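You operate a simulated robot arm through the tools that you are given. There is no shell and no other tool. Be economical: measure what you need, move in short steps, check, and stop when the job is done.

You run a simulated robot arm. Do the job below in one go: nothing can be reset, and whatever is moved stays where it is left.

JOB
The fuse cap is loose: lift the pack out, twist the cap tight, refit the pack.
Fine: the pack waits on the pack pad; shut the pack door again.
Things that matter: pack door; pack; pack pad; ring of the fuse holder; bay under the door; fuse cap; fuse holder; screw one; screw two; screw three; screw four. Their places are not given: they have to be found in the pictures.

Only the result counts: the job must be done as asked and must still hold three seconds after the hand-in. Knocking over, shifting, dropping, spilling or breaking anything else fails it. Lids that push on must go on centred and level and be pressed home; caps that screw on are set level and turned clockwise until they are tight.

ROBOT AND FRAMES
A 7-joint arm with a two-finger parallel gripper, fixed in place. Base frame: the origin is at the foot of the arm, x ahead of it, y to its left, z up. Units: mm, rad, N and s.
Its first joint turns from -1.152 to 1.152 rad. Payload 2.5 kg.
The tool frame sits at the grasp point between the pads (the TCP): z along the fingers, y along the line on which they close. The tips reach 23 mm beyond it. Largest opening 94 mm; finger width 38, thickness 10; the body of the gripper, 54 by 96 mm, starts 39 mm behind the TCP.
Orientation is told as [roll, pitch, yaw] about the base's x, y, z axes, in that order, counted from this pose: with the fingers straight down and closing along the base's y, the tool's x points along the base's -x, its y along +y and its z along -z.

CONTROLS
- The arm moves only by the tool apply_moves. Its argument "steps" is a list of rows, each a list of 7 numbers: the turn, a rotation vector about the tool's x, y, z in units of 60 degrees (1.0 is 60 degrees), then the shift along the tool's x, y, z in units of 150 mm (1.0 is 150 mm), then the gripper command, from -1 (fully open) to 1 (shut), values between in proportion. In form: [[ax, ay, az, dx, dy, dz, jaw], ...]. A call has 1 to 8 rows; each row is the pose to reach, as a shift and turn from the pose commanded when the call began, along the tool's axes at that moment. A call with a number of a shift or a turn outside -1 to 1 is refused whole. A row lasts 0.2 s, in which the tool goes at most 50 mm and 0.15 rad; a call with a longer step from one row to the next is refused whole, and so is a gripper value outside its range. A pose out of reach is approached as far as the arm can. The call stops where the force on the tool passes 90 N (or 10 N more than at its start, if that is more) or the arm is blocked; 0.2 s more then pass. The fingers move at their own pace (about 108 mm/s each) and stop on an object; they squeeze with about 41 N. The grip force told is the motor's: it shows also when the fingers shut on nothing. Time passes only in rows, and 0.2 s behind the last, so rows that repeat a pose let the fingers close. The reply holds the time, the measured pose of the TCP, the force on the tool along the base axes, the opening and the grip force, in the units named above and with some noise.
- Cameras (640 x 400 px; columns grow to the right, rows downward): "scene" is fixed at [88.3, -398.5, 567.9]; the picture's right is [0.94, -0.35, 0.00], its down [-0.14, -0.38, -0.91] and it looks along [0.32, 0.86, -0.41] (base axes); focal length 324 px, centre (320, 200). "wrist" rides on the gripper at [-39, 0, -44] in the tool frame; the picture's right is [0.00, -1.00, 0.00], its down [0.97, 0.00, -0.24] and it looks along [0.24, 0.00, 0.97] (tool axes); focal length 218 px, centre (320, 200).
- get_image(camera): a new picture of that camera. The clock stands still meanwhile.
- probe_pixels(camera, pixels): for up to 12 pixels [column, row] of the newest picture of that camera ("zoom" is the newest enlarged one), the place [x, y, z] in the base frame of the surface seen there, good to about 2 mm, but the place of the scene camera against the robot may be out by one fixed shift of up to 18 mm in any direction. The clock stands still meanwhile.
- enlarge(camera, box): a new picture of the part [left, top, right, bottom] of that camera's present view, enlarged. The clock stands still meanwhile.
- close_job(): hands the job in; it is judged then, once.

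Work in short steps. Measure before you move; look again where a grasp or a placing could have gone wrong, and mend it. You have 80 turns and 34 pictures in all, those below and enlarged ones among them. Open the gripper and draw the arm clear of the work before you hand the job in, unless the task says otherwise; then end with one line.

The tools are called after "Emit:" as a command line: name --pt "numbers of a row" for each row, then --argument value for the rest, lists and objects as JSON in quotes. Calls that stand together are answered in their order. apply_moves: Moves the arm, as the interface text tells. Its arguments: {"type":"object","properties":{"steps":{"type":"array"}},"required":["steps"]} The other tools are called the same way: get_image (camera) takes a picture; probe_pixels (camera, pixels) gives the place of the surface under pixels of a picture; enlarge (camera, box) takes an enlarged picture of a part of a camera's view; close_job () hands the job in.

At the start:

```text
time_s: 0.0
tool_pos: [423.8, 115.9, 384.6]
orientation: [0.0, -0.001, 0.0]
contact_force: [-0.2, -0.2, 0.7]
opening: 94.1
grasp_force: 0.2
```

scene: 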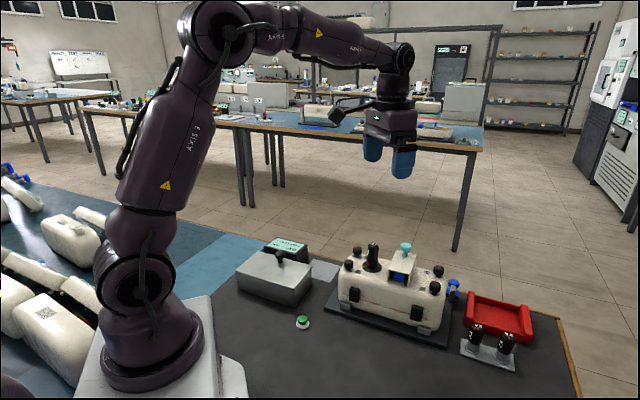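
wrist: 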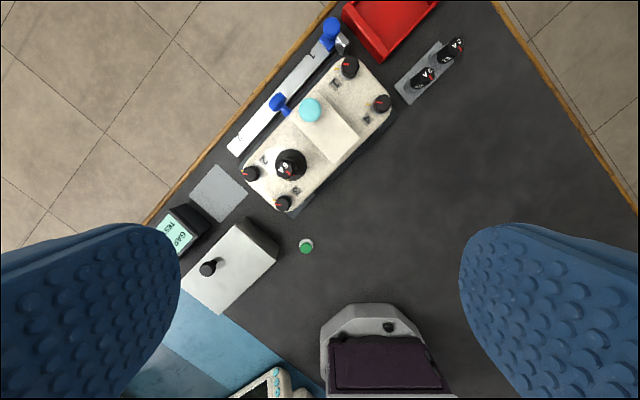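

I start with enlarged views of the device at scene (400,290) and wrist (315,130) to identify the parts.

Emit:
enlarge --camera "scene" --box '[220, 220, 560, 380]'

Emit:
enlarge --camera "wrist" --box '[150, 0, 480, 300]'

```text
1.88 times, centred on (390, 300) of scene
```

zoom: 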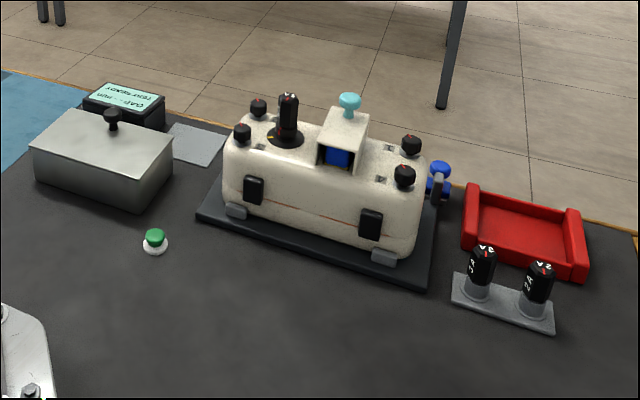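

```text
1.33 times, centred on (315, 150) of wrist
```

zoom: 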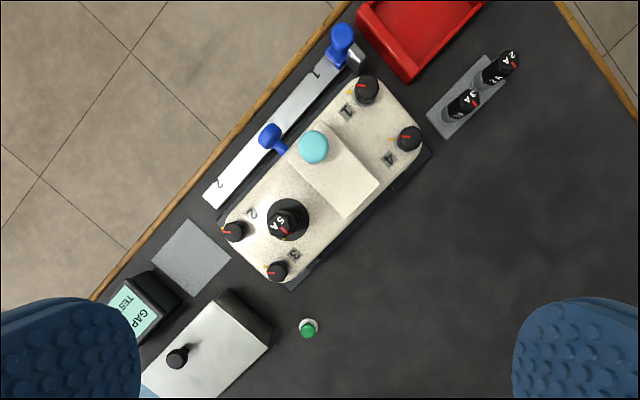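

The zoom shows a housing with four knobs (screws), a tall 5A cap in a dark ring, and a hood with a cyan knob over something blue. I probe the main parts in wrist coordinates.

Emit:
get_image --camera "wrist"

Emit:
probe_pixels --camera "wrist" --pixels '[[310, 110], [290, 163], [350, 67], [382, 103], [251, 173], [283, 204], [335, 140], [278, 102], [330, 30], [218, 195], [390, 20], [208, 267]]'

Emit:
probe_pixels --camera "scene" --pixels '[[405, 247], [372, 246], [398, 278], [353, 252], [348, 266], [438, 271], [434, 287], [453, 284], [400, 262], [323, 272], [390, 310], [497, 316]]'

```text
29 pictures are left
```

wrist: 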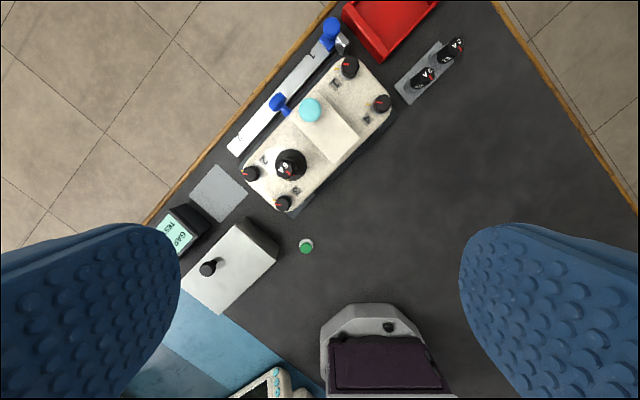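

```text
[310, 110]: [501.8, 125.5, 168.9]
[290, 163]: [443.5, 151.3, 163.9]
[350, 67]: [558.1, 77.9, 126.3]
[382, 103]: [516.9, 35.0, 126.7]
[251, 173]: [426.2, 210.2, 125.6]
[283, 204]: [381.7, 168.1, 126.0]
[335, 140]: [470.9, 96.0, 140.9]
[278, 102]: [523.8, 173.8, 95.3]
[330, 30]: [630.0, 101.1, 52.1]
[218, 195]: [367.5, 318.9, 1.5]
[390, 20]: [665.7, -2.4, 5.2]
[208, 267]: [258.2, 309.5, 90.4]
```

```text
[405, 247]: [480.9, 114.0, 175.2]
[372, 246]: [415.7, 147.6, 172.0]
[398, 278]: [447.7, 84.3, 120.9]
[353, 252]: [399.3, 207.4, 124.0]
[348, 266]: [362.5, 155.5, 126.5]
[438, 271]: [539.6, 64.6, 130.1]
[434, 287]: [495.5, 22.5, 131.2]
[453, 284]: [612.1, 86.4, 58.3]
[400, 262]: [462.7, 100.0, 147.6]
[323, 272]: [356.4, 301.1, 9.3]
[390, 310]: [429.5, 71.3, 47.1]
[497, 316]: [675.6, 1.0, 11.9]
```

Table is near z=0 and the housing top near z=100; the scene camera is offset by about (+18,+13,−4). I look closer at the hood (scene ~ (400,262)).

Emit:
enlarge --camera "scene" --box '[335, 230, 465, 312]'

Emit:
apply_moves --pt "0 0 0 0.05 0.1 0 -1" --pt "0 0 0 0.1 0.2 0.2 -1" --pt "0 0 0 0.13 0.23 0.4 -1"

Emit:
get_image --camera "wrist"

```text
4.88 times, centred on (400, 271) of scene
```

zoom: 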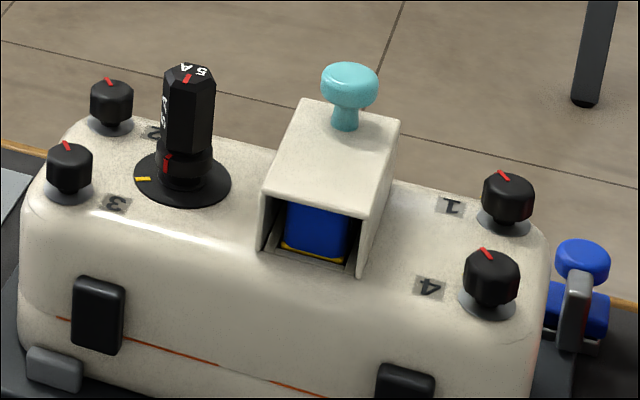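

```text
time_s: 0.8
tool_pos: [403.2, 151.7, 324.1]
orientation: [0.002, 0.0, -0.001]
contact_force: [0.3, 0.1, -0.1]
opening: 93.9
grasp_force: 0.0
```

```text
27 pictures are left
```

wrist: 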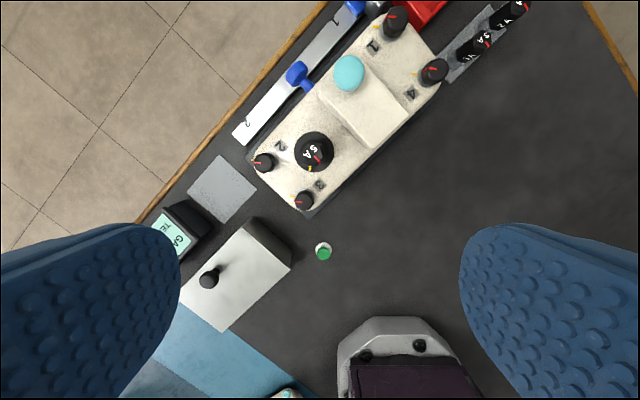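

The hood is a box with open front housing a blue pack; the cap has a red mark and the ring a yellow mark. I move closer above the housing for a better look.

Emit:
apply_moves --pt "0 0 0 -0.15 -0.08 0.2 -1" --pt "0 0 0 -0.3 -0.17 0.4 -1"

Emit:
get_image --camera "wrist"

```text
time_s: 1.4
tool_pos: [449.2, 126.6, 262.2]
orientation: [-0.001, 0.0, 0.0]
contact_force: [0.4, 0.0, -0.4]
opening: 93.9
grasp_force: 0.1
```

```text
26 pictures are left
```

wrist: 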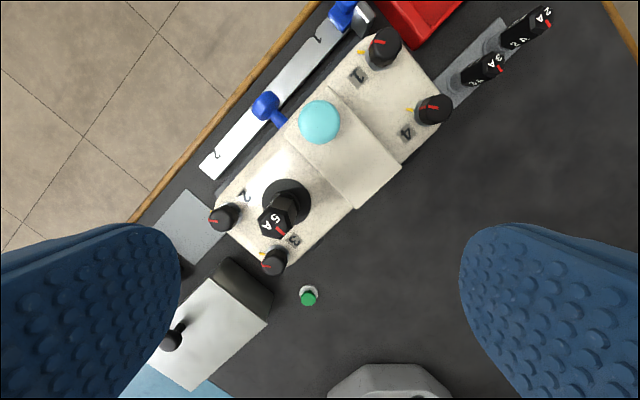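

I probe hood corners, knob, cap, ring, pad and lever from this closer view.

Emit:
probe_pixels --camera "wrist" --pixels '[[319, 120], [350, 204], [398, 168], [297, 138], [345, 105], [331, 88], [278, 214], [298, 190], [267, 106], [290, 135], [185, 225], [310, 170]]'

Emit:
enlarge --camera "wrist" --box '[190, 30, 460, 290]'

Emit:
probe_pixels --camera "zoom" --pixels '[[320, 200]]'

```text
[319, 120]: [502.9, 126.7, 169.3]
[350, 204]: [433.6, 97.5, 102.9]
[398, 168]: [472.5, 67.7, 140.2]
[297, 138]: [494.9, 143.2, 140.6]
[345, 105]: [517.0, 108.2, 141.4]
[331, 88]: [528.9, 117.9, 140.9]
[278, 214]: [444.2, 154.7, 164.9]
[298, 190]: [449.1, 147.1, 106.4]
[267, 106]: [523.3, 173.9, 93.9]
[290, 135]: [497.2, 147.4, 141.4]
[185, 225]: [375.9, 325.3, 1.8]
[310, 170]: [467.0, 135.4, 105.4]
```

```text
1.54 times, centred on (325, 160) of wrist
```

zoom: 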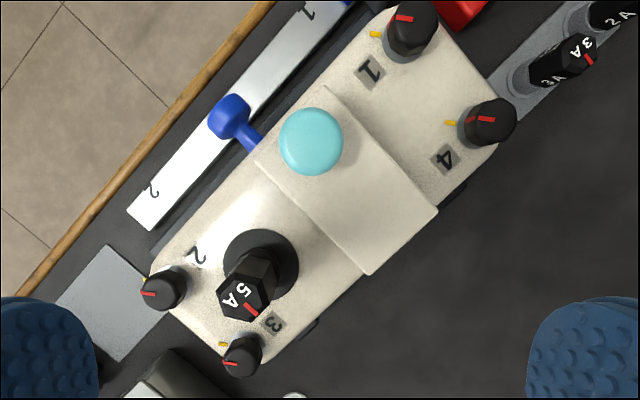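

```text
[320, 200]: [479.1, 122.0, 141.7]
```

I'll yaw the tool 45° (aligned with the housing) and go in front of the hood so that I can tilt and look into its front and mechanism.

Emit:
apply_moves --pt "0 0 -0.125 0.06 -0.115 0 -1" --pt "0 0 -0.25 0.12 -0.23 0 -1" --pt "0 0 -0.375 0.18 -0.345 0 -1" --pt "0 0 -0.5 0.24 -0.46 0 -1" --pt "0 0 -0.625 0.3 -0.575 0 -1" --pt "0 0 -0.75 0.353 -0.69 0 -1"

Emit:
apply_moves --pt "0 -0.125 0 0 0 0.06 -1" --pt "0 -0.25 0 0 0 0.12 -1" --pt "0 -0.375 0 0 0 0.18 -1" --pt "0 -0.5 0 0 0 0.24 -1" --pt "0 -0.625 0 0 0 0.3 -1" --pt "0 -0.75 0 0 0 0.36 -1" --pt "0 -0.85 0 0 0 0.36 -1"

Emit:
get_image --camera "wrist"

```text
time_s: 2.8
tool_pos: [397.0, 21.9, 263.3]
orientation: [0.001, 0.0, 0.79]
contact_force: [-0.3, 0.5, 1.0]
opening: 94.1
grasp_force: 0.1
```

```text
time_s: 4.4
tool_pos: [396.8, 21.7, 208.9]
orientation: [0.002, -0.89, 0.785]
contact_force: [0.0, -0.7, -0.2]
opening: 94.2
grasp_force: 0.0
```

```text
24 pictures are left
```

wrist: 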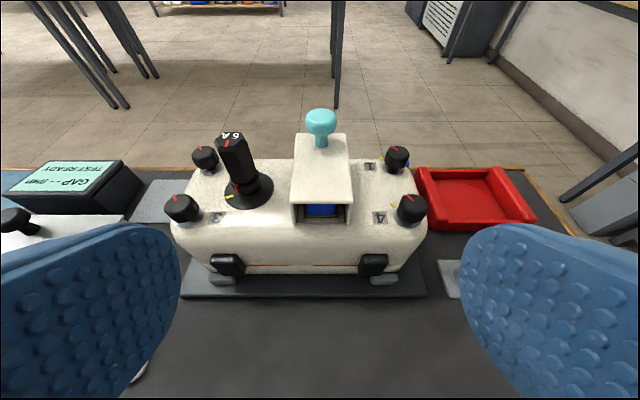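

The view shows the hood front at (322,210). I enlarge it.

Emit:
enlarge --camera "wrist" --box '[190, 100, 440, 260]'

Emit:
probe_pixels --camera "wrist" --pixels '[[322, 210], [322, 215], [300, 203], [322, 198], [260, 190], [228, 137], [322, 217]]'

```text
2.50 times, centred on (315, 180) of wrist
```

zoom: 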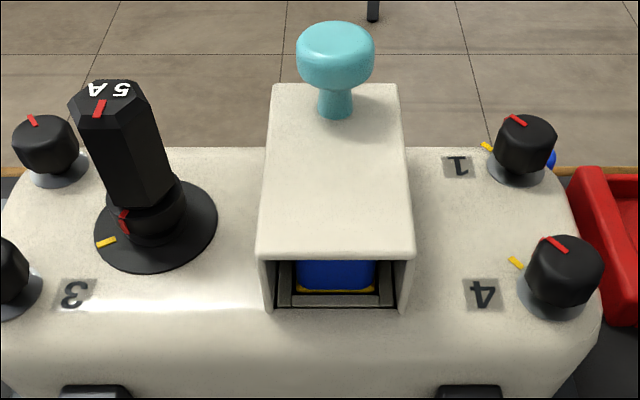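

```text
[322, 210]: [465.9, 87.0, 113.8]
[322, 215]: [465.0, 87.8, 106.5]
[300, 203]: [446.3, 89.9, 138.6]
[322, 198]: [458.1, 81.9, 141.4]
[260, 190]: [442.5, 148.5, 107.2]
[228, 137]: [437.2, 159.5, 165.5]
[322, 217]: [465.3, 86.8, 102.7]
```

The open front and rear-mounted knob suggest a cover hinged at the front or sliding back. I return to vertical, then go above the knob at (503,127).

Emit:
apply_moves --pt "0 0.125 0 -0.05 0 -0.04 -1" --pt "0 0.25 0 -0.1 0 -0.08 -1" --pt "0 0.375 0 -0.15 0 -0.12 -1" --pt "0 0.5 0 -0.2 0 -0.16 -1" --pt "0 0.625 0 -0.2 0 -0.16 -1" --pt "0 0.75 0 -0.2 0 -0.16 -1" --pt "0 0.85 0 -0.2 0 -0.16 -1"

```text
time_s: 6.0
tool_pos: [397.5, 21.0, 247.5]
orientation: [0.0, 0.004, 0.786]
contact_force: [-0.1, -0.6, -0.1]
opening: 93.6
grasp_force: 0.0
```

Moving over the knob with the jaw at ~50 mm.

Emit:
apply_moves --pt "0 0 0 -0.3 0 0 -0.06" --pt "0 0 0 -0.6 0 0 -0.06" --pt "0 0 0 -0.85 0 0.1 -0.06" --pt "0 0 0 -0.997 0.003 0.2 -0.06" --pt "0 0 0 -0.997 0.003 0.2 -0.06"

Emit:
get_image --camera "wrist"

```text
time_s: 7.2
tool_pos: [502.3, 127.6, 216.7]
orientation: [0.001, 0.0, 0.785]
contact_force: [-0.6, 0.5, 1.2]
opening: 50.0
grasp_force: 0.2
```

```text
22 pictures are left
```

wrist: 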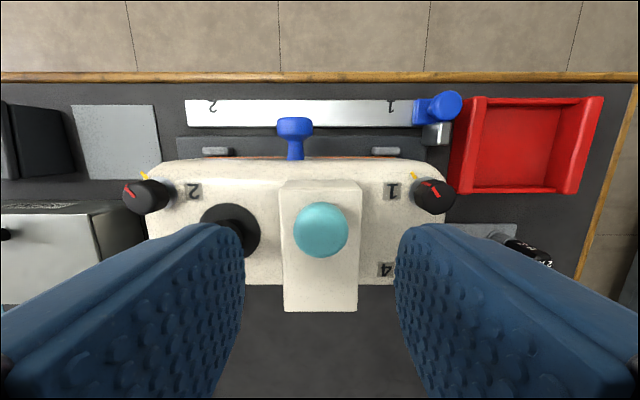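

Knob is centred at (320,229). Descend 50 mm and close on it.

Emit:
apply_moves --pt "0 0 0 0 0 0.17 -0.06" --pt "0 0 0 0 0 0.32 -0.06" --pt "0 0 0 0 0 0.32 0.7" --pt "0 0 0 0 0 0.32 0.9" --pt "0 0 0 0 0 0.32 0.9"

```text
time_s: 8.4
tool_pos: [501.3, 127.3, 168.3]
orientation: [-0.001, 0.0, 0.785]
contact_force: [2.4, -1.8, -0.6]
opening: 25.2
grasp_force: 44.9
```

Knob is gripped (25 mm). Test with a 5 mm lift.

Emit:
apply_moves --pt "0 0 0 0 0 -0.015 0.9" --pt "0 0 0 0 0 -0.033 0.9"

```text
time_s: 9.0
tool_pos: [500.6, 125.5, 172.7]
orientation: [0.002, 0.008, 0.786]
contact_force: [-0.2, -10.1, -22.7]
opening: 25.3
grasp_force: 44.6
```

The tool drifted back toward the robot while lifting with −23 N; I look to see whether the cover tilted.

Emit:
enlarge --camera "scene" --box '[335, 230, 465, 312]'

```text
4.88 times, centred on (400, 271) of scene
```

zoom: 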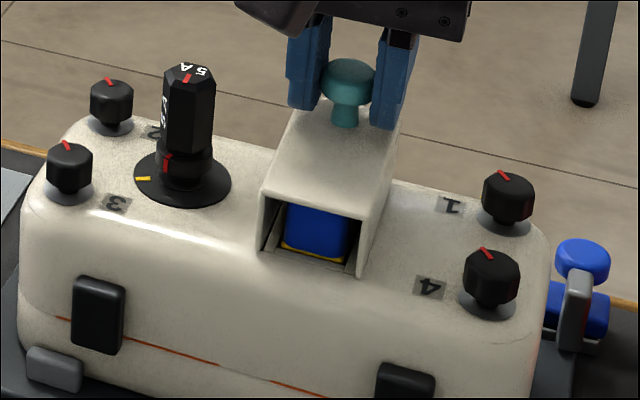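

The knob hasn't moved in the picture (still at zoom (349,82)): it doesn't lift, the pads slipped. Go back down and test a slide 6 mm to the rear (+u).

Emit:
apply_moves --pt "0 0 0 0 0 0.033 0.9" --pt "0 0 0 -0.02 0 0.033 0.9" --pt "0 0 0 -0.04 0 0.033 0.9"

```text
time_s: 9.8
tool_pos: [503.0, 128.2, 167.3]
orientation: [0.005, 0.017, 0.782]
contact_force: [-25.7, -28.6, -1.4]
opening: 25.1
grasp_force: 45.0
```

Strong resistance rearward (−38 N). Test toward the front (−u).

Emit:
apply_moves --pt "0 0 0 0.02 0 0 0.9" --pt "0 0 0 0.04 0 0 0.9" --pt "0 0 0 0.06 0 0 0.9" --pt "0 0 0 0.08 0 0 0.9"

```text
time_s: 10.8
tool_pos: [499.8, 125.7, 171.7]
orientation: [-0.006, -0.013, 0.785]
contact_force: [24.2, -2.9, -5.9]
opening: 25.2
grasp_force: 45.1
```

Moving forward made the tool rise 4 mm, fitting a hinge at the front. I try a short arc about the front lower edge, tilting the tool along with it.

Emit:
apply_moves --pt "0 -0.05 0 0.01 0 -0.02 0.9" --pt "0 -0.1 0 0.018 0 -0.04 0.9" --pt "0 -0.134 0 0.025 0 -0.055 0.9"

Emit:
enlarge --camera "scene" --box '[335, 230, 465, 312]'

```text
time_s: 11.6
tool_pos: [495.0, 121.1, 180.3]
orientation: [0.0, -0.143, 0.787]
contact_force: [6.5, -4.3, 21.6]
opening: 25.0
grasp_force: 45.4
```

```text
4.88 times, centred on (400, 271) of scene
```

zoom: 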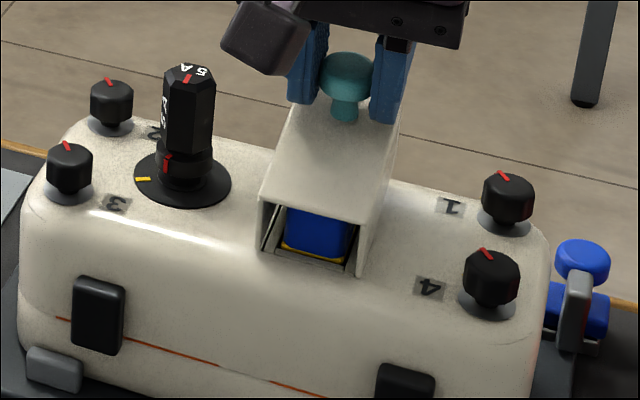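

The cover is tilting about its front lower edge (hinge near s=380, z≈105; radius 93 mm fits both poses). I continue the arc 40° with the tool turning along.

Emit:
apply_moves --pt "0 -0.133 0 0.064 0 -0.077 0.9" --pt "0 -0.267 0 0.136 0 -0.123 0.9" --pt "0 -0.4 0 0.216 0 -0.159 0.9" --pt "0 -0.533 0 0.3 0 -0.183 0.9" --pt "0 -0.667 0 0.385 0 -0.197 0.9"

Emit:
get_image --camera "scene"

```text
time_s: 12.8
tool_pos: [452.6, 77.3, 201.3]
orientation: [-0.005, -0.845, 0.789]
contact_force: [9.9, 2.8, 8.6]
opening: 25.1
grasp_force: 44.7
```

```text
19 pictures are left
```

scene: 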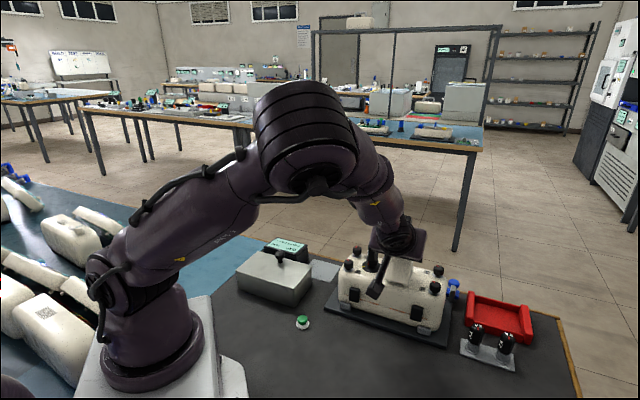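

The cover follows (≈49°). Continue the arc another 48° to about 97°.

Emit:
apply_moves --pt "0 -0.133 0 0.076 0 -0.048 0.9" --pt "0 -0.267 0 0.15 0 -0.096 0.9" --pt "0 -0.4 0 0.229 0 -0.134 0.9" --pt "0 -0.533 0 0.313 0 -0.159 0.9" --pt "0 -0.667 0 0.4 0 -0.173 0.9" --pt "0 -0.8 0 0.488 0 -0.175 0.9"

Emit:
enlarge --camera "scene" --box '[300, 200, 500, 325]'

```text
time_s: 14.2
tool_pos: [403.9, 29.9, 164.0]
orientation: [3.138, -1.46, -2.353]
contact_force: [8.9, 10.3, 7.8]
opening: 25.3
grasp_force: 45.2
out of reach, approached as far as the arm can: row 3
```

```text
3.20 times, centred on (400, 262) of scene
```

zoom: 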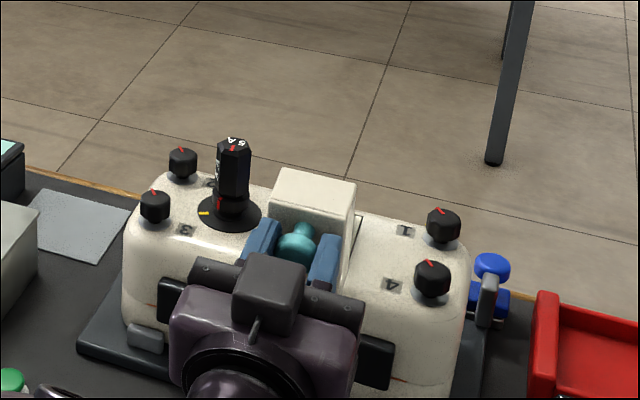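

Cover is about 96° open. Release the knob and back off 40 mm.

Emit:
apply_moves --pt "0 0 0 0 0 0 0" --pt "0 0 0 0 0 0 0" --pt "0 0 0 0 0 -0.15 0" --pt "0 0 0 0 0 -0.3 0" --pt "0 0 0 0 0 -0.3 0"

Emit:
get_image --camera "wrist"

```text
time_s: 15.4
tool_pos: [371.5, -2.3, 160.7]
orientation: [-3.136, -1.465, -2.362]
contact_force: [0.5, 0.6, 0.0]
opening: 46.8
grasp_force: 0.1
```

```text
17 pictures are left
```

wrist: 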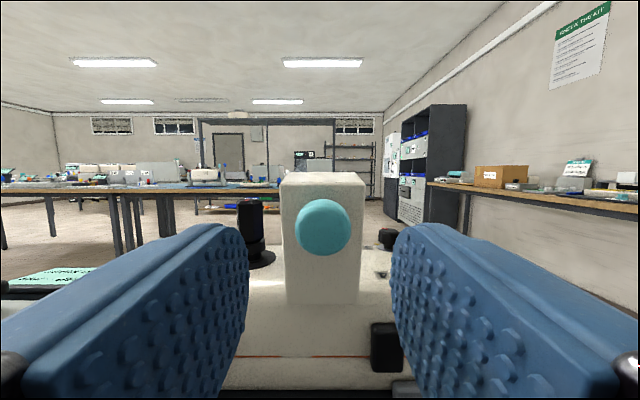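

Door stands open by itself. I raise 100 mm and rotate back toward vertical in two calls.

Emit:
apply_moves --pt "0 0 0 -0.2 0 -0.05 0" --pt "0 0.13 0 -0.4 0 -0.05 0" --pt "0 0.26 0 -0.6 0 -0.05 0" --pt "0 0.39 0 -0.7 0 -0.05 0" --pt "0 0.52 0 -0.75 0 -0.05 0" --pt "0 0.65 0 -0.75 0 -0.05 0" --pt "0 0.78 0 -0.75 0 -0.05 0" --pt "0 0.85 0 -0.75 0 -0.05 0"

```text
time_s: 17.2
tool_pos: [358.2, -16.2, 270.6]
orientation: [-0.002, -0.782, 0.783]
contact_force: [-0.4, 0.3, 1.0]
opening: 47.1
grasp_force: 0.0
```

Finish rotating to vertical while moving over the bay.

Emit:
apply_moves --pt "0 0.13 0 -0.1 0 0.1 0" --pt "0 0.26 0 -0.2 0 0.2 0" --pt "0 0.39 0 -0.3 0 0.3 0" --pt "0 0.52 0 -0.45 0 0.45 0" --pt "0 0.65 0 -0.6 0 0.6 0" --pt "0 0.747 0 -0.72 0 0.72 0" --pt "0 0.747 0 -0.72 0 0.72 0"

Emit:
get_image --camera "wrist"

```text
time_s: 18.8
tool_pos: [467.7, 92.7, 269.3]
orientation: [0.0, 0.0, 0.785]
contact_force: [-0.4, 0.3, -0.3]
opening: 47.1
grasp_force: 0.1
```

```text
16 pictures are left
```

wrist: 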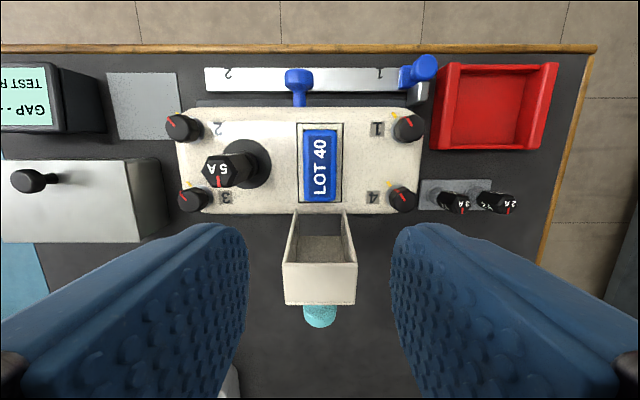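

The pack "LOT 40" is exposed at (320,165); gray pad at (142,105). Probe pack corners, pad corners, and the cap.

Emit:
probe_pixels --camera "wrist" --pixels '[[305, 131], [335, 131], [305, 198], [335, 198], [320, 165], [312, 165], [107, 75], [176, 75], [117, 137], [180, 137], [222, 168], [258, 150]]'

Emit:
enlarge --camera "wrist" --box '[170, 90, 430, 250]'

```text
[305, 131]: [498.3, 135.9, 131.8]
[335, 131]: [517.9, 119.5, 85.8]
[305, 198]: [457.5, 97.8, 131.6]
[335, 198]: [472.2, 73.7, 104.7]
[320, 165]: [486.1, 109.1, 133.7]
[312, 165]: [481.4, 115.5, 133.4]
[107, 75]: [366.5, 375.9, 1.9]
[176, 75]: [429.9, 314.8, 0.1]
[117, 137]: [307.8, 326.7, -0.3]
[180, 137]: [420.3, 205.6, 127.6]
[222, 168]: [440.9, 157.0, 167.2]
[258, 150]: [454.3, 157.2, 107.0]
```

```text
2.46 times, centred on (300, 170) of wrist
```

zoom: 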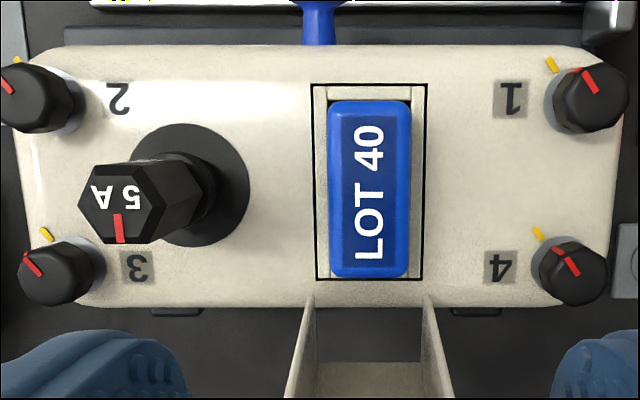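

Pack centre ≈ (485.5,109.7), top z 133.5, width 28. Descend to z≈130 straddling it, staying clear of the cap (6 mm from gripper body), and grip.

Emit:
apply_moves --pt "0 0 0 -0.164 -0.004 0.2 0" --pt "0 0 0 -0.164 -0.004 0.45 0" --pt "0 0 0 -0.164 -0.004 0.7 0" --pt "0 0 0 -0.164 -0.004 0.85 0" --pt "0 0 0 -0.164 -0.004 0.925 0" --pt "0 0 0 -0.164 -0.004 0.925 0.6" --pt "0 0 0 -0.164 -0.004 0.925 0.8" --pt "0 0 0 -0.164 -0.004 0.925 0.8"

```text
time_s: 20.6
tool_pos: [484.4, 109.4, 130.5]
orientation: [-0.002, -0.003, 0.786]
contact_force: [-4.4, 1.6, 0.6]
opening: 27.5
grasp_force: 41.1
```

Pack gripped at 27.5 mm. Lift straight up 140 mm.

Emit:
apply_moves --pt "0 0 0 0 0 -0.04 0.8" --pt "0 0 0 0 0 -0.1 0.8" --pt "0 0 0 0 0 -0.25 0.8" --pt "0 0 0 0 0 -0.5 0.8" --pt "0 0 0 0 0 -0.75 0.8" --pt "0 0 0 0 0 -0.9 0.8" --pt "0 0 0 0 0 -0.9 0.8"

Emit:
get_image --camera "scene"

```text
time_s: 22.2
tool_pos: [484.2, 107.9, 264.9]
orientation: [0.0, -0.004, 0.785]
contact_force: [0.0, -0.6, -0.3]
opening: 9.3
grasp_force: 0.1
```

```text
14 pictures are left
```

scene: 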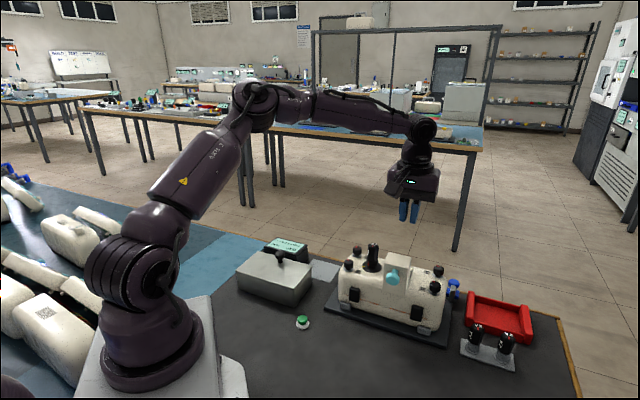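

The grip slipped off (opening 9.3). Look at the pack's state.

Emit:
enlarge --camera "wrist" --box '[180, 60, 460, 260]'

Emit:
probe_pixels --camera "zoom" --pixels '[[320, 230], [320, 190], [320, 270]]'

```text
2.00 times, centred on (320, 160) of wrist
```

zoom: 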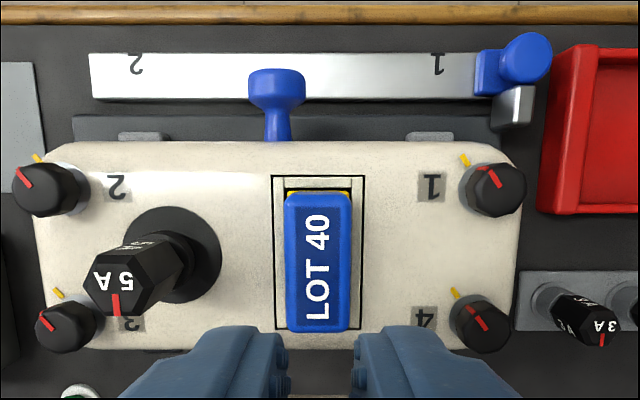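

```text
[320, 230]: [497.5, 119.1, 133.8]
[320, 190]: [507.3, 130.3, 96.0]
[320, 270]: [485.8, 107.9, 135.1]
```

Pack is still seated (top 133.8). Regrip ~2 mm lower and lift slowly while reading the force.

Emit:
apply_moves --pt "0 0 0 0 0 0.15 0" --pt "0 0 0 0 0 0.4 0" --pt "0 0 0 0 0 0.65 0" --pt "0 0 0 0 0 0.85 0" --pt "0 0 0 0 0 0.912 0" --pt "0 0 0 0 0 0.912 1" --pt "0 0 0 0 0 0.912 1" --pt "0 0 0 0 0 0.912 1"

Emit:
apply_moves --pt "0 0 0 0 0 -0.007 1" --pt "0 0 0 0 0 -0.014 1" --pt "0 0 0 0 0 -0.02 1"

```text
time_s: 24.0
tool_pos: [483.5, 111.2, 127.0]
orientation: [0.001, -0.004, 0.784]
contact_force: [1.4, 1.9, 0.2]
opening: 27.4
grasp_force: 40.7
```

```text
time_s: 24.8
tool_pos: [486.1, 110.3, 130.8]
orientation: [0.001, -0.003, 0.787]
contact_force: [0.7, -0.3, -0.7]
opening: 27.6
grasp_force: 40.8
```

Force is near zero so it either rises freely. Continue slowly.

Emit:
apply_moves --pt "0 0 0 0 0 -0.02 1" --pt "0 0 0 0 0 -0.04 1" --pt "0 0 0 0 0 -0.06 1" --pt "0 0 0 0 0 -0.08 1"

Emit:
enlarge --camera "scene" --box '[335, 210, 465, 292]'

```text
time_s: 25.8
tool_pos: [482.8, 109.5, 144.4]
orientation: [0.0, -0.004, 0.785]
contact_force: [-0.5, 0.7, -1.3]
opening: 27.5
grasp_force: 41.6
```

```text
4.88 times, centred on (400, 251) of scene
```

zoom: 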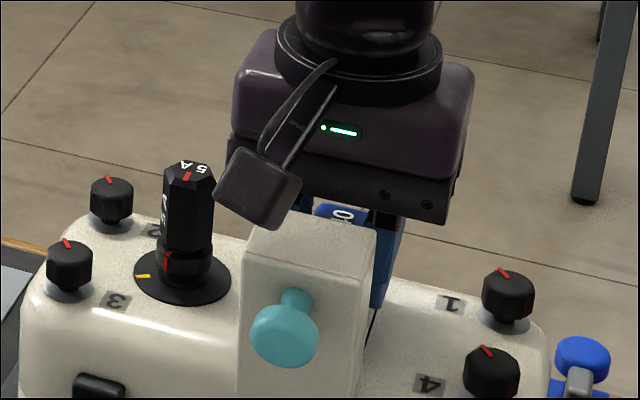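

The pack is rising in the grip. Continue gently.

Emit:
apply_moves --pt "0 0 0 0 0 -0.04 1" --pt "0 0 0 0 0 -0.09 1" --pt "0 0 0 0 0 -0.15 1" --pt "0 0 0 0 0 -0.22 1" --pt "0 0 0 0 0 -0.29 1" --pt "0 0 0 0 0 -0.36 1" --pt "0 0 0 0 0 -0.42 1" --pt "0 0 0 0 0 -0.47 1"

```text
time_s: 27.6
tool_pos: [483.0, 110.3, 214.5]
orientation: [0.0, -0.003, 0.785]
contact_force: [-0.3, -0.1, -1.0]
opening: 27.4
grasp_force: 41.2
```

Still held. Check the picture for bottom clearance.

Emit:
enlarge --camera "scene" --box '[315, 170, 475, 270]'

```text
4.00 times, centred on (395, 220) of scene
```

zoom: 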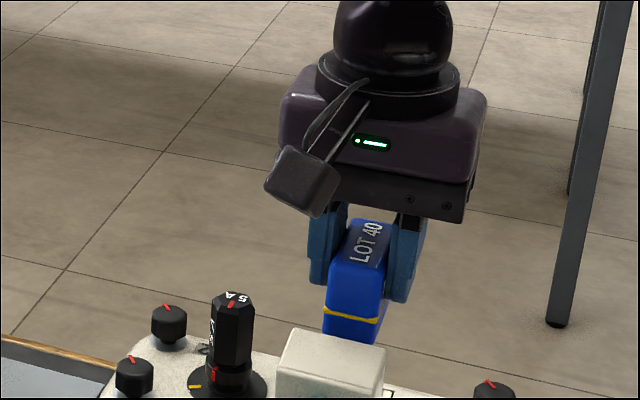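

Pack is out. Raise 30 mm and carry gently toward the pad at (368,321).

Emit:
apply_moves --pt "0 0 0 0 0 -0.08 1" --pt "0 0 0 0 0.03 -0.16 1" --pt "0 0 0 -0.03 0.12 -0.22 1" --pt "0 0 0 -0.08 0.25 -0.22 1" --pt "0 0 0 -0.14 0.4 -0.22 1" --pt "0 0 0 -0.2 0.55 -0.22 1" --pt "0 0 0 -0.25 0.68 -0.22 1" --pt "0 0 0 -0.28 0.77 -0.22 1"

Emit:
apply_moves --pt "0 0 0 -0.02 0.08 0 1" --pt "0 0 0 -0.05 0.2 0 1" --pt "0 0 0 -0.09 0.35 0 1" --pt "0 0 0 -0.12 0.5 0 1" --pt "0 0 0 -0.15 0.63 0 1" --pt "0 0 0 -0.17 0.72 0 1" --pt "0 0 0 -0.173 0.76 0 1" --pt "0 0 0 -0.173 0.76 0 1"

Emit:
get_image --camera "scene"

```text
time_s: 29.4
tool_pos: [430.2, 218.9, 247.8]
orientation: [0.001, -0.005, 0.785]
contact_force: [-0.3, 0.0, -0.6]
opening: 27.8
grasp_force: 41.4
```

```text
time_s: 31.2
tool_pos: [369.4, 318.7, 249.7]
orientation: [0.001, -0.006, 0.784]
contact_force: [0.2, 0.4, -1.7]
opening: 27.8
grasp_force: 41.2
```

```text
10 pictures are left
```

scene: 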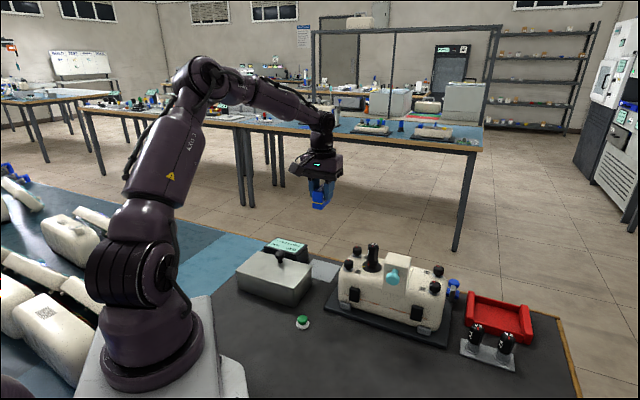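

I probe the pack's bottom edge (≈(319,207)) to find its height.

Emit:
probe_pixels --camera "scene" --pixels '[[318, 199], [318, 203], [318, 205], [318, 207], [318, 208], [319, 209], [319, 195], [320, 192]]'

```text
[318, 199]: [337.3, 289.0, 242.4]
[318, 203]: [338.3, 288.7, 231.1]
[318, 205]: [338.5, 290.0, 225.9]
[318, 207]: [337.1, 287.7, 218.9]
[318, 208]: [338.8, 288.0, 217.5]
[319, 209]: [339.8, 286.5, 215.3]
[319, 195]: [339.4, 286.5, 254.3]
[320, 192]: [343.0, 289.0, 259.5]
```

Pack bottom is about 40 mm below the TCP. Lower to ~50, then creep to contact.

Emit:
apply_moves --pt "0 0 0 0 0.01 0.1 1" --pt "0 0 0 0 0.01 0.25 1" --pt "0 0 0 0 0.01 0.4 1" --pt "0 0 0 0 0.01 0.55 1" --pt "0 0 0 0 0.01 0.7 1" --pt "0 0 0 0 0.01 0.85 1" --pt "0 0 0 0 0.01 0.95 1" --pt "0 0 0 0 0.01 1.0 1"

Emit:
apply_moves --pt "0 0 0 0 0 0.08 1" --pt "0 0 0 0 0 0.18 1" --pt "0 0 0 0 0 0.26 1" --pt "0 0 0 0 0 0.31 1" --pt "0 0 0 0 0 0.335 1" --pt "0 0 0 0 0 0.335 1"

```text
time_s: 33.0
tool_pos: [369.8, 321.8, 95.9]
orientation: [-0.001, -0.003, 0.787]
contact_force: [0.0, 0.0, -1.3]
opening: 27.4
grasp_force: 41.0
```

```text
time_s: 34.4
tool_pos: [368.3, 320.8, 47.4]
orientation: [0.001, -0.006, 0.786]
contact_force: [-0.4, -0.1, -0.9]
opening: 27.7
grasp_force: 40.5
```

Emit:
apply_moves --pt "0 0 0 0 0 0.01 1" --pt "0 0 0 0 0 0.02 1"

```text
time_s: 35.0
tool_pos: [368.6, 320.8, 44.7]
orientation: [0.0, -0.004, 0.784]
contact_force: [-4.1, -4.0, 7.3]
opening: 27.5
grasp_force: 40.7
```

Contact at z 44.7 (7 N). Release and rise 200 mm slightly, then look.

Emit:
apply_moves --pt "0 0 0 0 0 0.02 0.3" --pt "0 0 0 0 0 0.02 0" --pt "0 0 0 0 0 -0.1 0" --pt "0 0 0 0 0 -0.35 0" --pt "0 0 0 0 0 -0.65 0" --pt "0 0 0 0 0 -0.98 0" --pt "0 0 0 0 0 -0.98 0"

Emit:
get_image --camera "wrist"

```text
time_s: 36.6
tool_pos: [367.2, 321.8, 192.2]
orientation: [0.001, -0.004, 0.787]
contact_force: [-0.1, -0.4, -0.1]
opening: 47.1
grasp_force: 0.0
```

```text
9 pictures are left
```

wrist: 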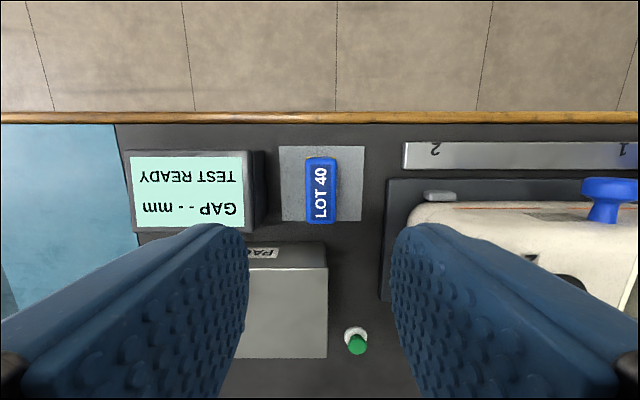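

Pack stands well on the pad (320,190). The cap's red mark appears ~40–65° short (clockwise) of the yellow ring mark. I go above the cap at ≈(437,157) with a 30° yaw so the pads meet hex flats.

Emit:
apply_moves --pt "0 0 0 0 0 -0.22 0" --pt "0 0 -0.125 0.06 -0.2 -0.22 0" --pt "0 0 -0.25 0.12 -0.45 -0.22 0" --pt "0 0 -0.375 0.2 -0.7 -0.22 0" --pt "0 0 -0.5 0.3 -0.9 -0.22 0"

```text
time_s: 37.8
tool_pos: [432.4, 192.2, 223.2]
orientation: [-0.003, -0.002, 1.311]
contact_force: [-0.4, 0.3, 0.7]
opening: 47.0
grasp_force: 0.1
```

Emit:
apply_moves --pt "0 0 0 0.215 -0.092 0 0" --pt "0 0 0 0.215 -0.092 0 0"

Emit:
enlarge --camera "wrist" --box '[220, 130, 420, 330]'

```text
time_s: 38.4
tool_pos: [437.6, 159.0, 225.1]
orientation: [-0.002, -0.004, 1.31]
contact_force: [0.3, -0.2, -0.2]
opening: 47.0
grasp_force: 0.0
```

```text
2.00 times, centred on (320, 230) of wrist
```

zoom: 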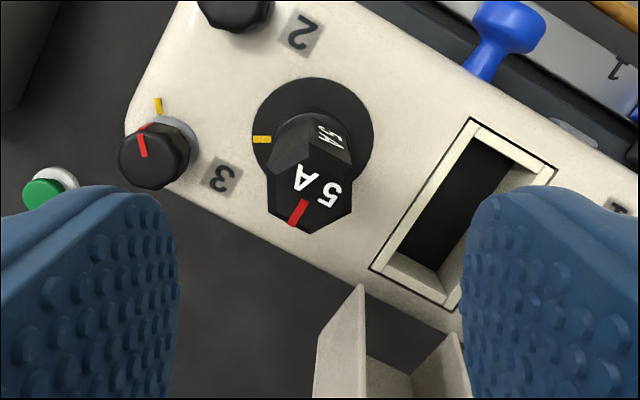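

Cap axis is 2.7 mm toward +tool y; flats face the pads; red is ~60° clockwise-short of yellow (left). Descend and grip.

Emit:
apply_moves --pt "0 0 0 0 0.018 0.15 0" --pt "0 0 0 0 0.018 0.35 0" --pt "0 0 0 0 0.018 0.48 0" --pt "0 0 0 0 0.018 0.48 1" --pt "0 0 0 0 0.018 0.48 1" --pt "0 0 0 0 0.018 0.48 1"

```text
time_s: 39.8
tool_pos: [435.4, 158.2, 152.6]
orientation: [-0.003, -0.004, 1.309]
contact_force: [-2.3, -0.2, -0.6]
opening: 20.9
grasp_force: 40.9
```

Gripped at 20.9 mm across flats. Turn clockwise 45° first and check.

Emit:
apply_moves --pt "0 0 0.125 0 0 0 1" --pt "0 0 0.25 0 0 0 1" --pt "0 0 0.375 0 0 0 1" --pt "0 0 0.5 0 0 0 1" --pt "0 0 0.625 0 0 0 1" --pt "0 0 0.75 0 0 0 1"

```text
time_s: 41.2
tool_pos: [436.3, 159.2, 153.7]
orientation: [-0.001, -0.008, 0.521]
contact_force: [8.1, -3.9, 14.4]
opening: 21.1
grasp_force: 40.9
```

Turned 45°; there's +14 N along z. Look at the marks before continuing.

Emit:
enlarge --camera "scene" --box '[335, 225, 425, 290]'

```text
6.15 times, centred on (380, 258) of scene
```

zoom: 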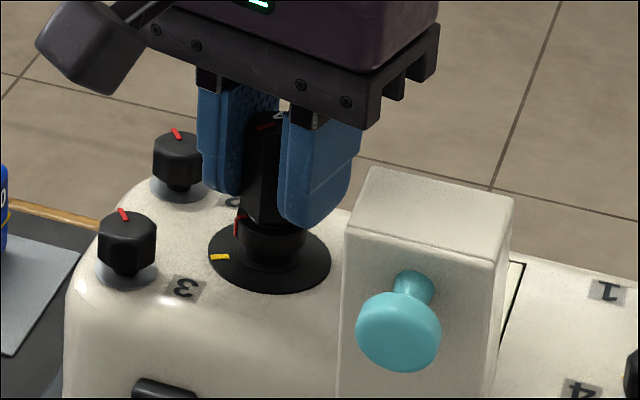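

The collar mark is nearly at yellow (zoom (238,225) vs (220,257)). Continue clockwise in small turns, watching for lag.

Emit:
apply_moves --pt "0 0 0.08 0 0 0 1" --pt "0 0 0.16 0 0 0 1" --pt "0 0 0.25 0 0 0 1"

```text
time_s: 42.0
tool_pos: [434.7, 157.3, 154.7]
orientation: [0.001, -0.006, 0.259]
contact_force: [3.3, -2.0, 26.4]
opening: 23.1
grasp_force: 40.6
```

Opening grew 21→23 mm: the pads are camming over a cap that no longer turns, so it seems tight. Release, rise and inspect.

Emit:
apply_moves --pt "0 0 -0.1 0 0 0 1" --pt "0 0 -0.1 0 0 0 0" --pt "0 0 -0.1 0 0 0 0" --pt "0 0 -0.1 0 0 -0.2 0" --pt "0 0 -0.1 0 0 -0.48 0" --pt "0 0 -0.1 0 0 -0.48 0"

Emit:
enlarge --camera "wrist" --box '[220, 130, 420, 330]'

```text
time_s: 43.4
tool_pos: [435.2, 160.1, 224.7]
orientation: [0.003, -0.001, 0.368]
contact_force: [-0.2, -0.2, -0.1]
opening: 46.8
grasp_force: 0.0
```

```text
2.00 times, centred on (320, 230) of wrist
```

zoom: 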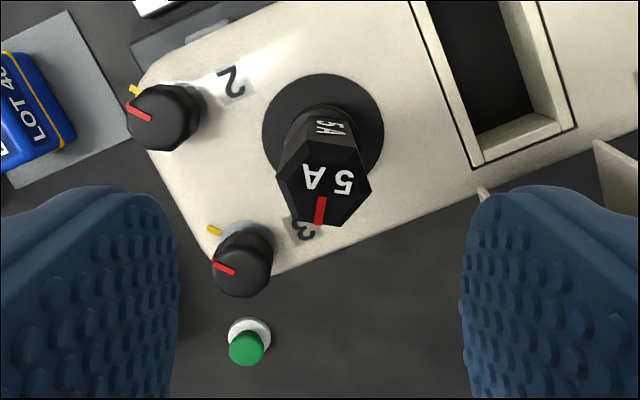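

Cap turned only ~34° (red now ~26° from yellow, which is hidden beneath the cap head). Probe the cap top height to compare with the earlier 165–167.

Emit:
probe_pixels --camera "zoom" --pixels '[[325, 195], [300, 185], [350, 170], [330, 165], [320, 215], [276, 110]]'

```text
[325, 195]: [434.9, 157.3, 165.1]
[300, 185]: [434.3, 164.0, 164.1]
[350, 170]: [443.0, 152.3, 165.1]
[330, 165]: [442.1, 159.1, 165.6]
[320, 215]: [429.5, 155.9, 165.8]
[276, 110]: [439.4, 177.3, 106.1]
```

Head is level at 165, not risen. Regrip with +20° yaw to sit on the flats, then turn more.

Emit:
apply_moves --pt "0 0 -0.12 -0.005 -0.003 0.1 0" --pt "0 0 -0.24 -0.005 -0.003 0.25 0" --pt "0 0 -0.33 -0.005 -0.003 0.4 0" --pt "0 0 -0.33 -0.005 -0.003 0.49 0" --pt "0 0 -0.33 -0.005 -0.003 0.49 1" --pt "0 0 -0.33 -0.005 -0.003 0.49 1" --pt "0 0 -0.33 -0.005 -0.003 0.49 1"

Emit:
apply_moves --pt "0 0 0.08 0 0 0 1" --pt "0 0 0.16 0 0 0 1" --pt "0 0 0.24 0 0 0 1"

```text
time_s: 45.0
tool_pos: [435.3, 158.7, 150.4]
orientation: [-0.001, -0.006, 0.712]
contact_force: [8.4, -4.5, -4.0]
opening: 20.8
grasp_force: 40.7
```

```text
time_s: 45.8
tool_pos: [436.0, 158.3, 150.3]
orientation: [-0.001, -0.004, 0.457]
contact_force: [12.2, -9.2, -1.7]
opening: 22.2
grasp_force: 41.1
```

Opening 22.2: lagging slightly. Turn further 12° to see whether the cap follows or cams.

Emit:
apply_moves --pt "0 0 0.07 0 0 0 1" --pt "0 0 0.14 0 0 0 1" --pt "0 0 0.2 0 0 0 1"

```text
time_s: 46.6
tool_pos: [435.2, 157.9, 151.4]
orientation: [0.002, -0.005, 0.25]
contact_force: [7.1, -9.5, 5.0]
opening: 23.5
grasp_force: 40.8
```

The lag grew as much as the turn: the cap is against its stop (~45° from start). Release without turning back, rise and check.

Emit:
apply_moves --pt "0 0 0 0 0 0 0" --pt "0 0 0 0 0 0 0" --pt "0 0 0 0 0 -0.2 0" --pt "0 0 0 0 0 -0.48 0" --pt "0 0 0 0 0 -0.48 0"

Emit:
enlarge --camera "wrist" --box '[220, 130, 420, 330]'

```text
time_s: 47.8
tool_pos: [435.6, 158.0, 222.2]
orientation: [0.002, -0.005, 0.252]
contact_force: [0.1, 0.6, -0.5]
opening: 47.1
grasp_force: 0.1
```

```text
2.00 times, centred on (320, 230) of wrist
```

zoom: 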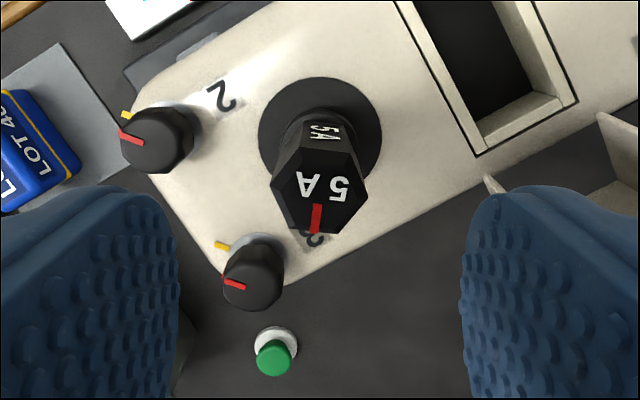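

Cap moved ~5° more. To be sure it is at the stop, regrip on the flats (yaw ≈0.55) and twist again with readings of lag.

Emit:
apply_moves --pt "0 0 -0.14 0 0.005 0.1 0" --pt "0 0 -0.285 0 0.005 0.3 0" --pt "0 0 -0.285 0 0.005 0.48 0" --pt "0 0 -0.285 0 0.005 0.48 1" --pt "0 0 -0.285 0 0.005 0.48 1" --pt "0 0 -0.285 0 0.005 0.48 1"

Emit:
apply_moves --pt "0 0 0.05 0 0 0 1" --pt "0 0 0.1 0 0 0 1"

Emit:
apply_moves --pt "0 0 0.05 0 0 0 1" --pt "0 0 0.1 0 0 0 1"

Emit:
apply_moves --pt "0 0 0.05 0 0 0 1" --pt "0 0 0.1 0 0 0 1"

```text
refused: row 2 steps farther than a row can; nothing moved
```

```text
time_s: 48.4
tool_pos: [435.4, 158.3, 222.0]
orientation: [0.002, -0.002, 0.146]
contact_force: [-0.1, 0.0, 1.1]
opening: 0.0
grasp_force: 41.1
```

```text
time_s: 49.0
tool_pos: [434.5, 158.6, 222.9]
orientation: [0.003, -0.005, 0.044]
contact_force: [-0.6, -0.1, -0.5]
opening: 0.0
grasp_force: 40.7
```

```text
time_s: 49.6
tool_pos: [435.5, 159.4, 222.2]
orientation: [0.002, -0.003, -0.062]
contact_force: [0.0, 0.4, 0.2]
opening: 0.0
grasp_force: 40.9
```

The first row set was refused, so the turns happened in air above (harmless). Now redo: open, turn to yaw 0.55, descend, grip.

Emit:
apply_moves --pt "0 0 -0.13 0 0 0 0" --pt "0 0 -0.26 0 0 0 0" --pt "0 0 -0.39 0 0 0 0" --pt "0 0 -0.5 0 0 0.05 0" --pt "0 0 -0.584 0 0 0.25 0" --pt "0 0 -0.584 0 0 0.48 0" --pt "0 0 -0.584 0 0 0.48 1" --pt "0 0 -0.584 0 0 0.48 1"

```text
time_s: 51.4
tool_pos: [434.2, 158.8, 152.7]
orientation: [-0.001, -0.003, 0.549]
contact_force: [4.5, -5.3, -2.5]
opening: 21.7
grasp_force: 40.6
```

Emit:
apply_moves --pt "0 0 0.05 0 0 0 1" --pt "0 0 0.1 0 0 0 1"

Emit:
apply_moves --pt "0 0 0.05 0 0 0 1" --pt "0 0 0.1 0 0 0 1"

Emit:
enlarge --camera "scene" --box '[335, 225, 425, 290]'

```text
time_s: 52.0
tool_pos: [435.9, 158.9, 151.7]
orientation: [0.002, -0.005, 0.443]
contact_force: [4.0, -5.7, 5.6]
opening: 22.4
grasp_force: 40.7
```

```text
time_s: 52.6
tool_pos: [435.4, 158.0, 152.0]
orientation: [0.0, -0.008, 0.339]
contact_force: [7.3, -7.1, 9.0]
opening: 23.3
grasp_force: 40.8
```

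```text
6.15 times, centred on (380, 258) of scene
```

zoom: 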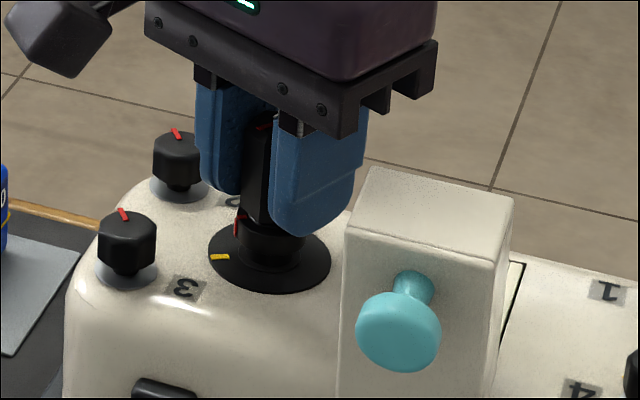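

The 12° twist all went into pad lag: cap is tight against its stop. Release, rise, and head back to the pack.

Emit:
apply_moves --pt "0 0 0 0 0 0 0" --pt "0 0 0 0 0 0 0" --pt "0 0 0 0 0 -0.2 0" --pt "0 0 0 0 0 -0.48 0" --pt "0 0 -0.12 0.01 0.2 -0.5 0" --pt "0 0 -0.24 0.03 0.45 -0.5 0" --pt "0 0 -0.36 0.05 0.7 -0.5 0" --pt "0 0 -0.426 0.06 0.95 -0.5 0"

```text
time_s: 54.4
tool_pos: [379.1, 292.4, 224.1]
orientation: [0.001, -0.006, 0.787]
contact_force: [-0.5, 0.8, 0.1]
opening: 46.9
grasp_force: 0.2
```

Emit:
apply_moves --pt "0 0 0 -0.084 0.183 0.05 0" --pt "0 0 0 -0.084 0.183 0.3 0" --pt "0 0 0 -0.084 0.183 0.6 0" --pt "0 0 0 -0.084 0.183 0.8 0" --pt "0 0 0 -0.084 0.183 0.95 0"

Emit:
apply_moves --pt "0 0 0 0 0 0.12 0" --pt "0 0 0 0 0 0.245 0" --pt "0 0 0 0 0 0.245 1" --pt "0 0 0 0 0 0.245 1" --pt "0 0 0 0 0 0.245 1"

```text
time_s: 55.6
tool_pos: [369.3, 319.2, 83.0]
orientation: [0.001, -0.006, 0.788]
contact_force: [-0.1, 0.0, 0.4]
opening: 47.0
grasp_force: 0.1
```

```text
time_s: 56.8
tool_pos: [369.3, 318.0, 46.4]
orientation: [-0.001, -0.004, 0.786]
contact_force: [0.0, -0.3, -0.3]
opening: 27.4
grasp_force: 41.2
```

Pack gripped (27.4). Lift gently and carry back along the reverse path.

Emit:
apply_moves --pt "0 0 0 0 0 -0.05 1" --pt "0 0 0 0 0 -0.15 1" --pt "0 0 0 0 0 -0.3 1" --pt "0 0 0 0 0 -0.45 1" --pt "0 0 0 0 0 -0.6 1" --pt "0 0 0 0 0 -0.75 1" --pt "0 0 0 0 0 -0.9 1" --pt "0 0 0 0 0 -0.98 1"

Emit:
apply_moves --pt "0 0 0 0 0 -0.1 1" --pt "0 0 0 0 0 -0.25 1" --pt "0 0 0 0.02 -0.05 -0.35 1" --pt "0 0 0 0.06 -0.18 -0.38 1" --pt "0 0 0 0.11 -0.34 -0.38 1" --pt "0 0 0 0.16 -0.5 -0.38 1" --pt "0 0 0 0.21 -0.65 -0.38 1" --pt "0 0 0 0.25 -0.75 -0.38 1"

```text
time_s: 58.6
tool_pos: [368.8, 319.9, 193.3]
orientation: [0.0, -0.003, 0.784]
contact_force: [-0.7, -0.9, -2.0]
opening: 27.7
grasp_force: 40.5
```

```text
time_s: 60.4
tool_pos: [421.9, 211.4, 251.0]
orientation: [0.0, -0.002, 0.786]
contact_force: [-0.1, -0.3, -1.7]
opening: 27.6
grasp_force: 41.2
```

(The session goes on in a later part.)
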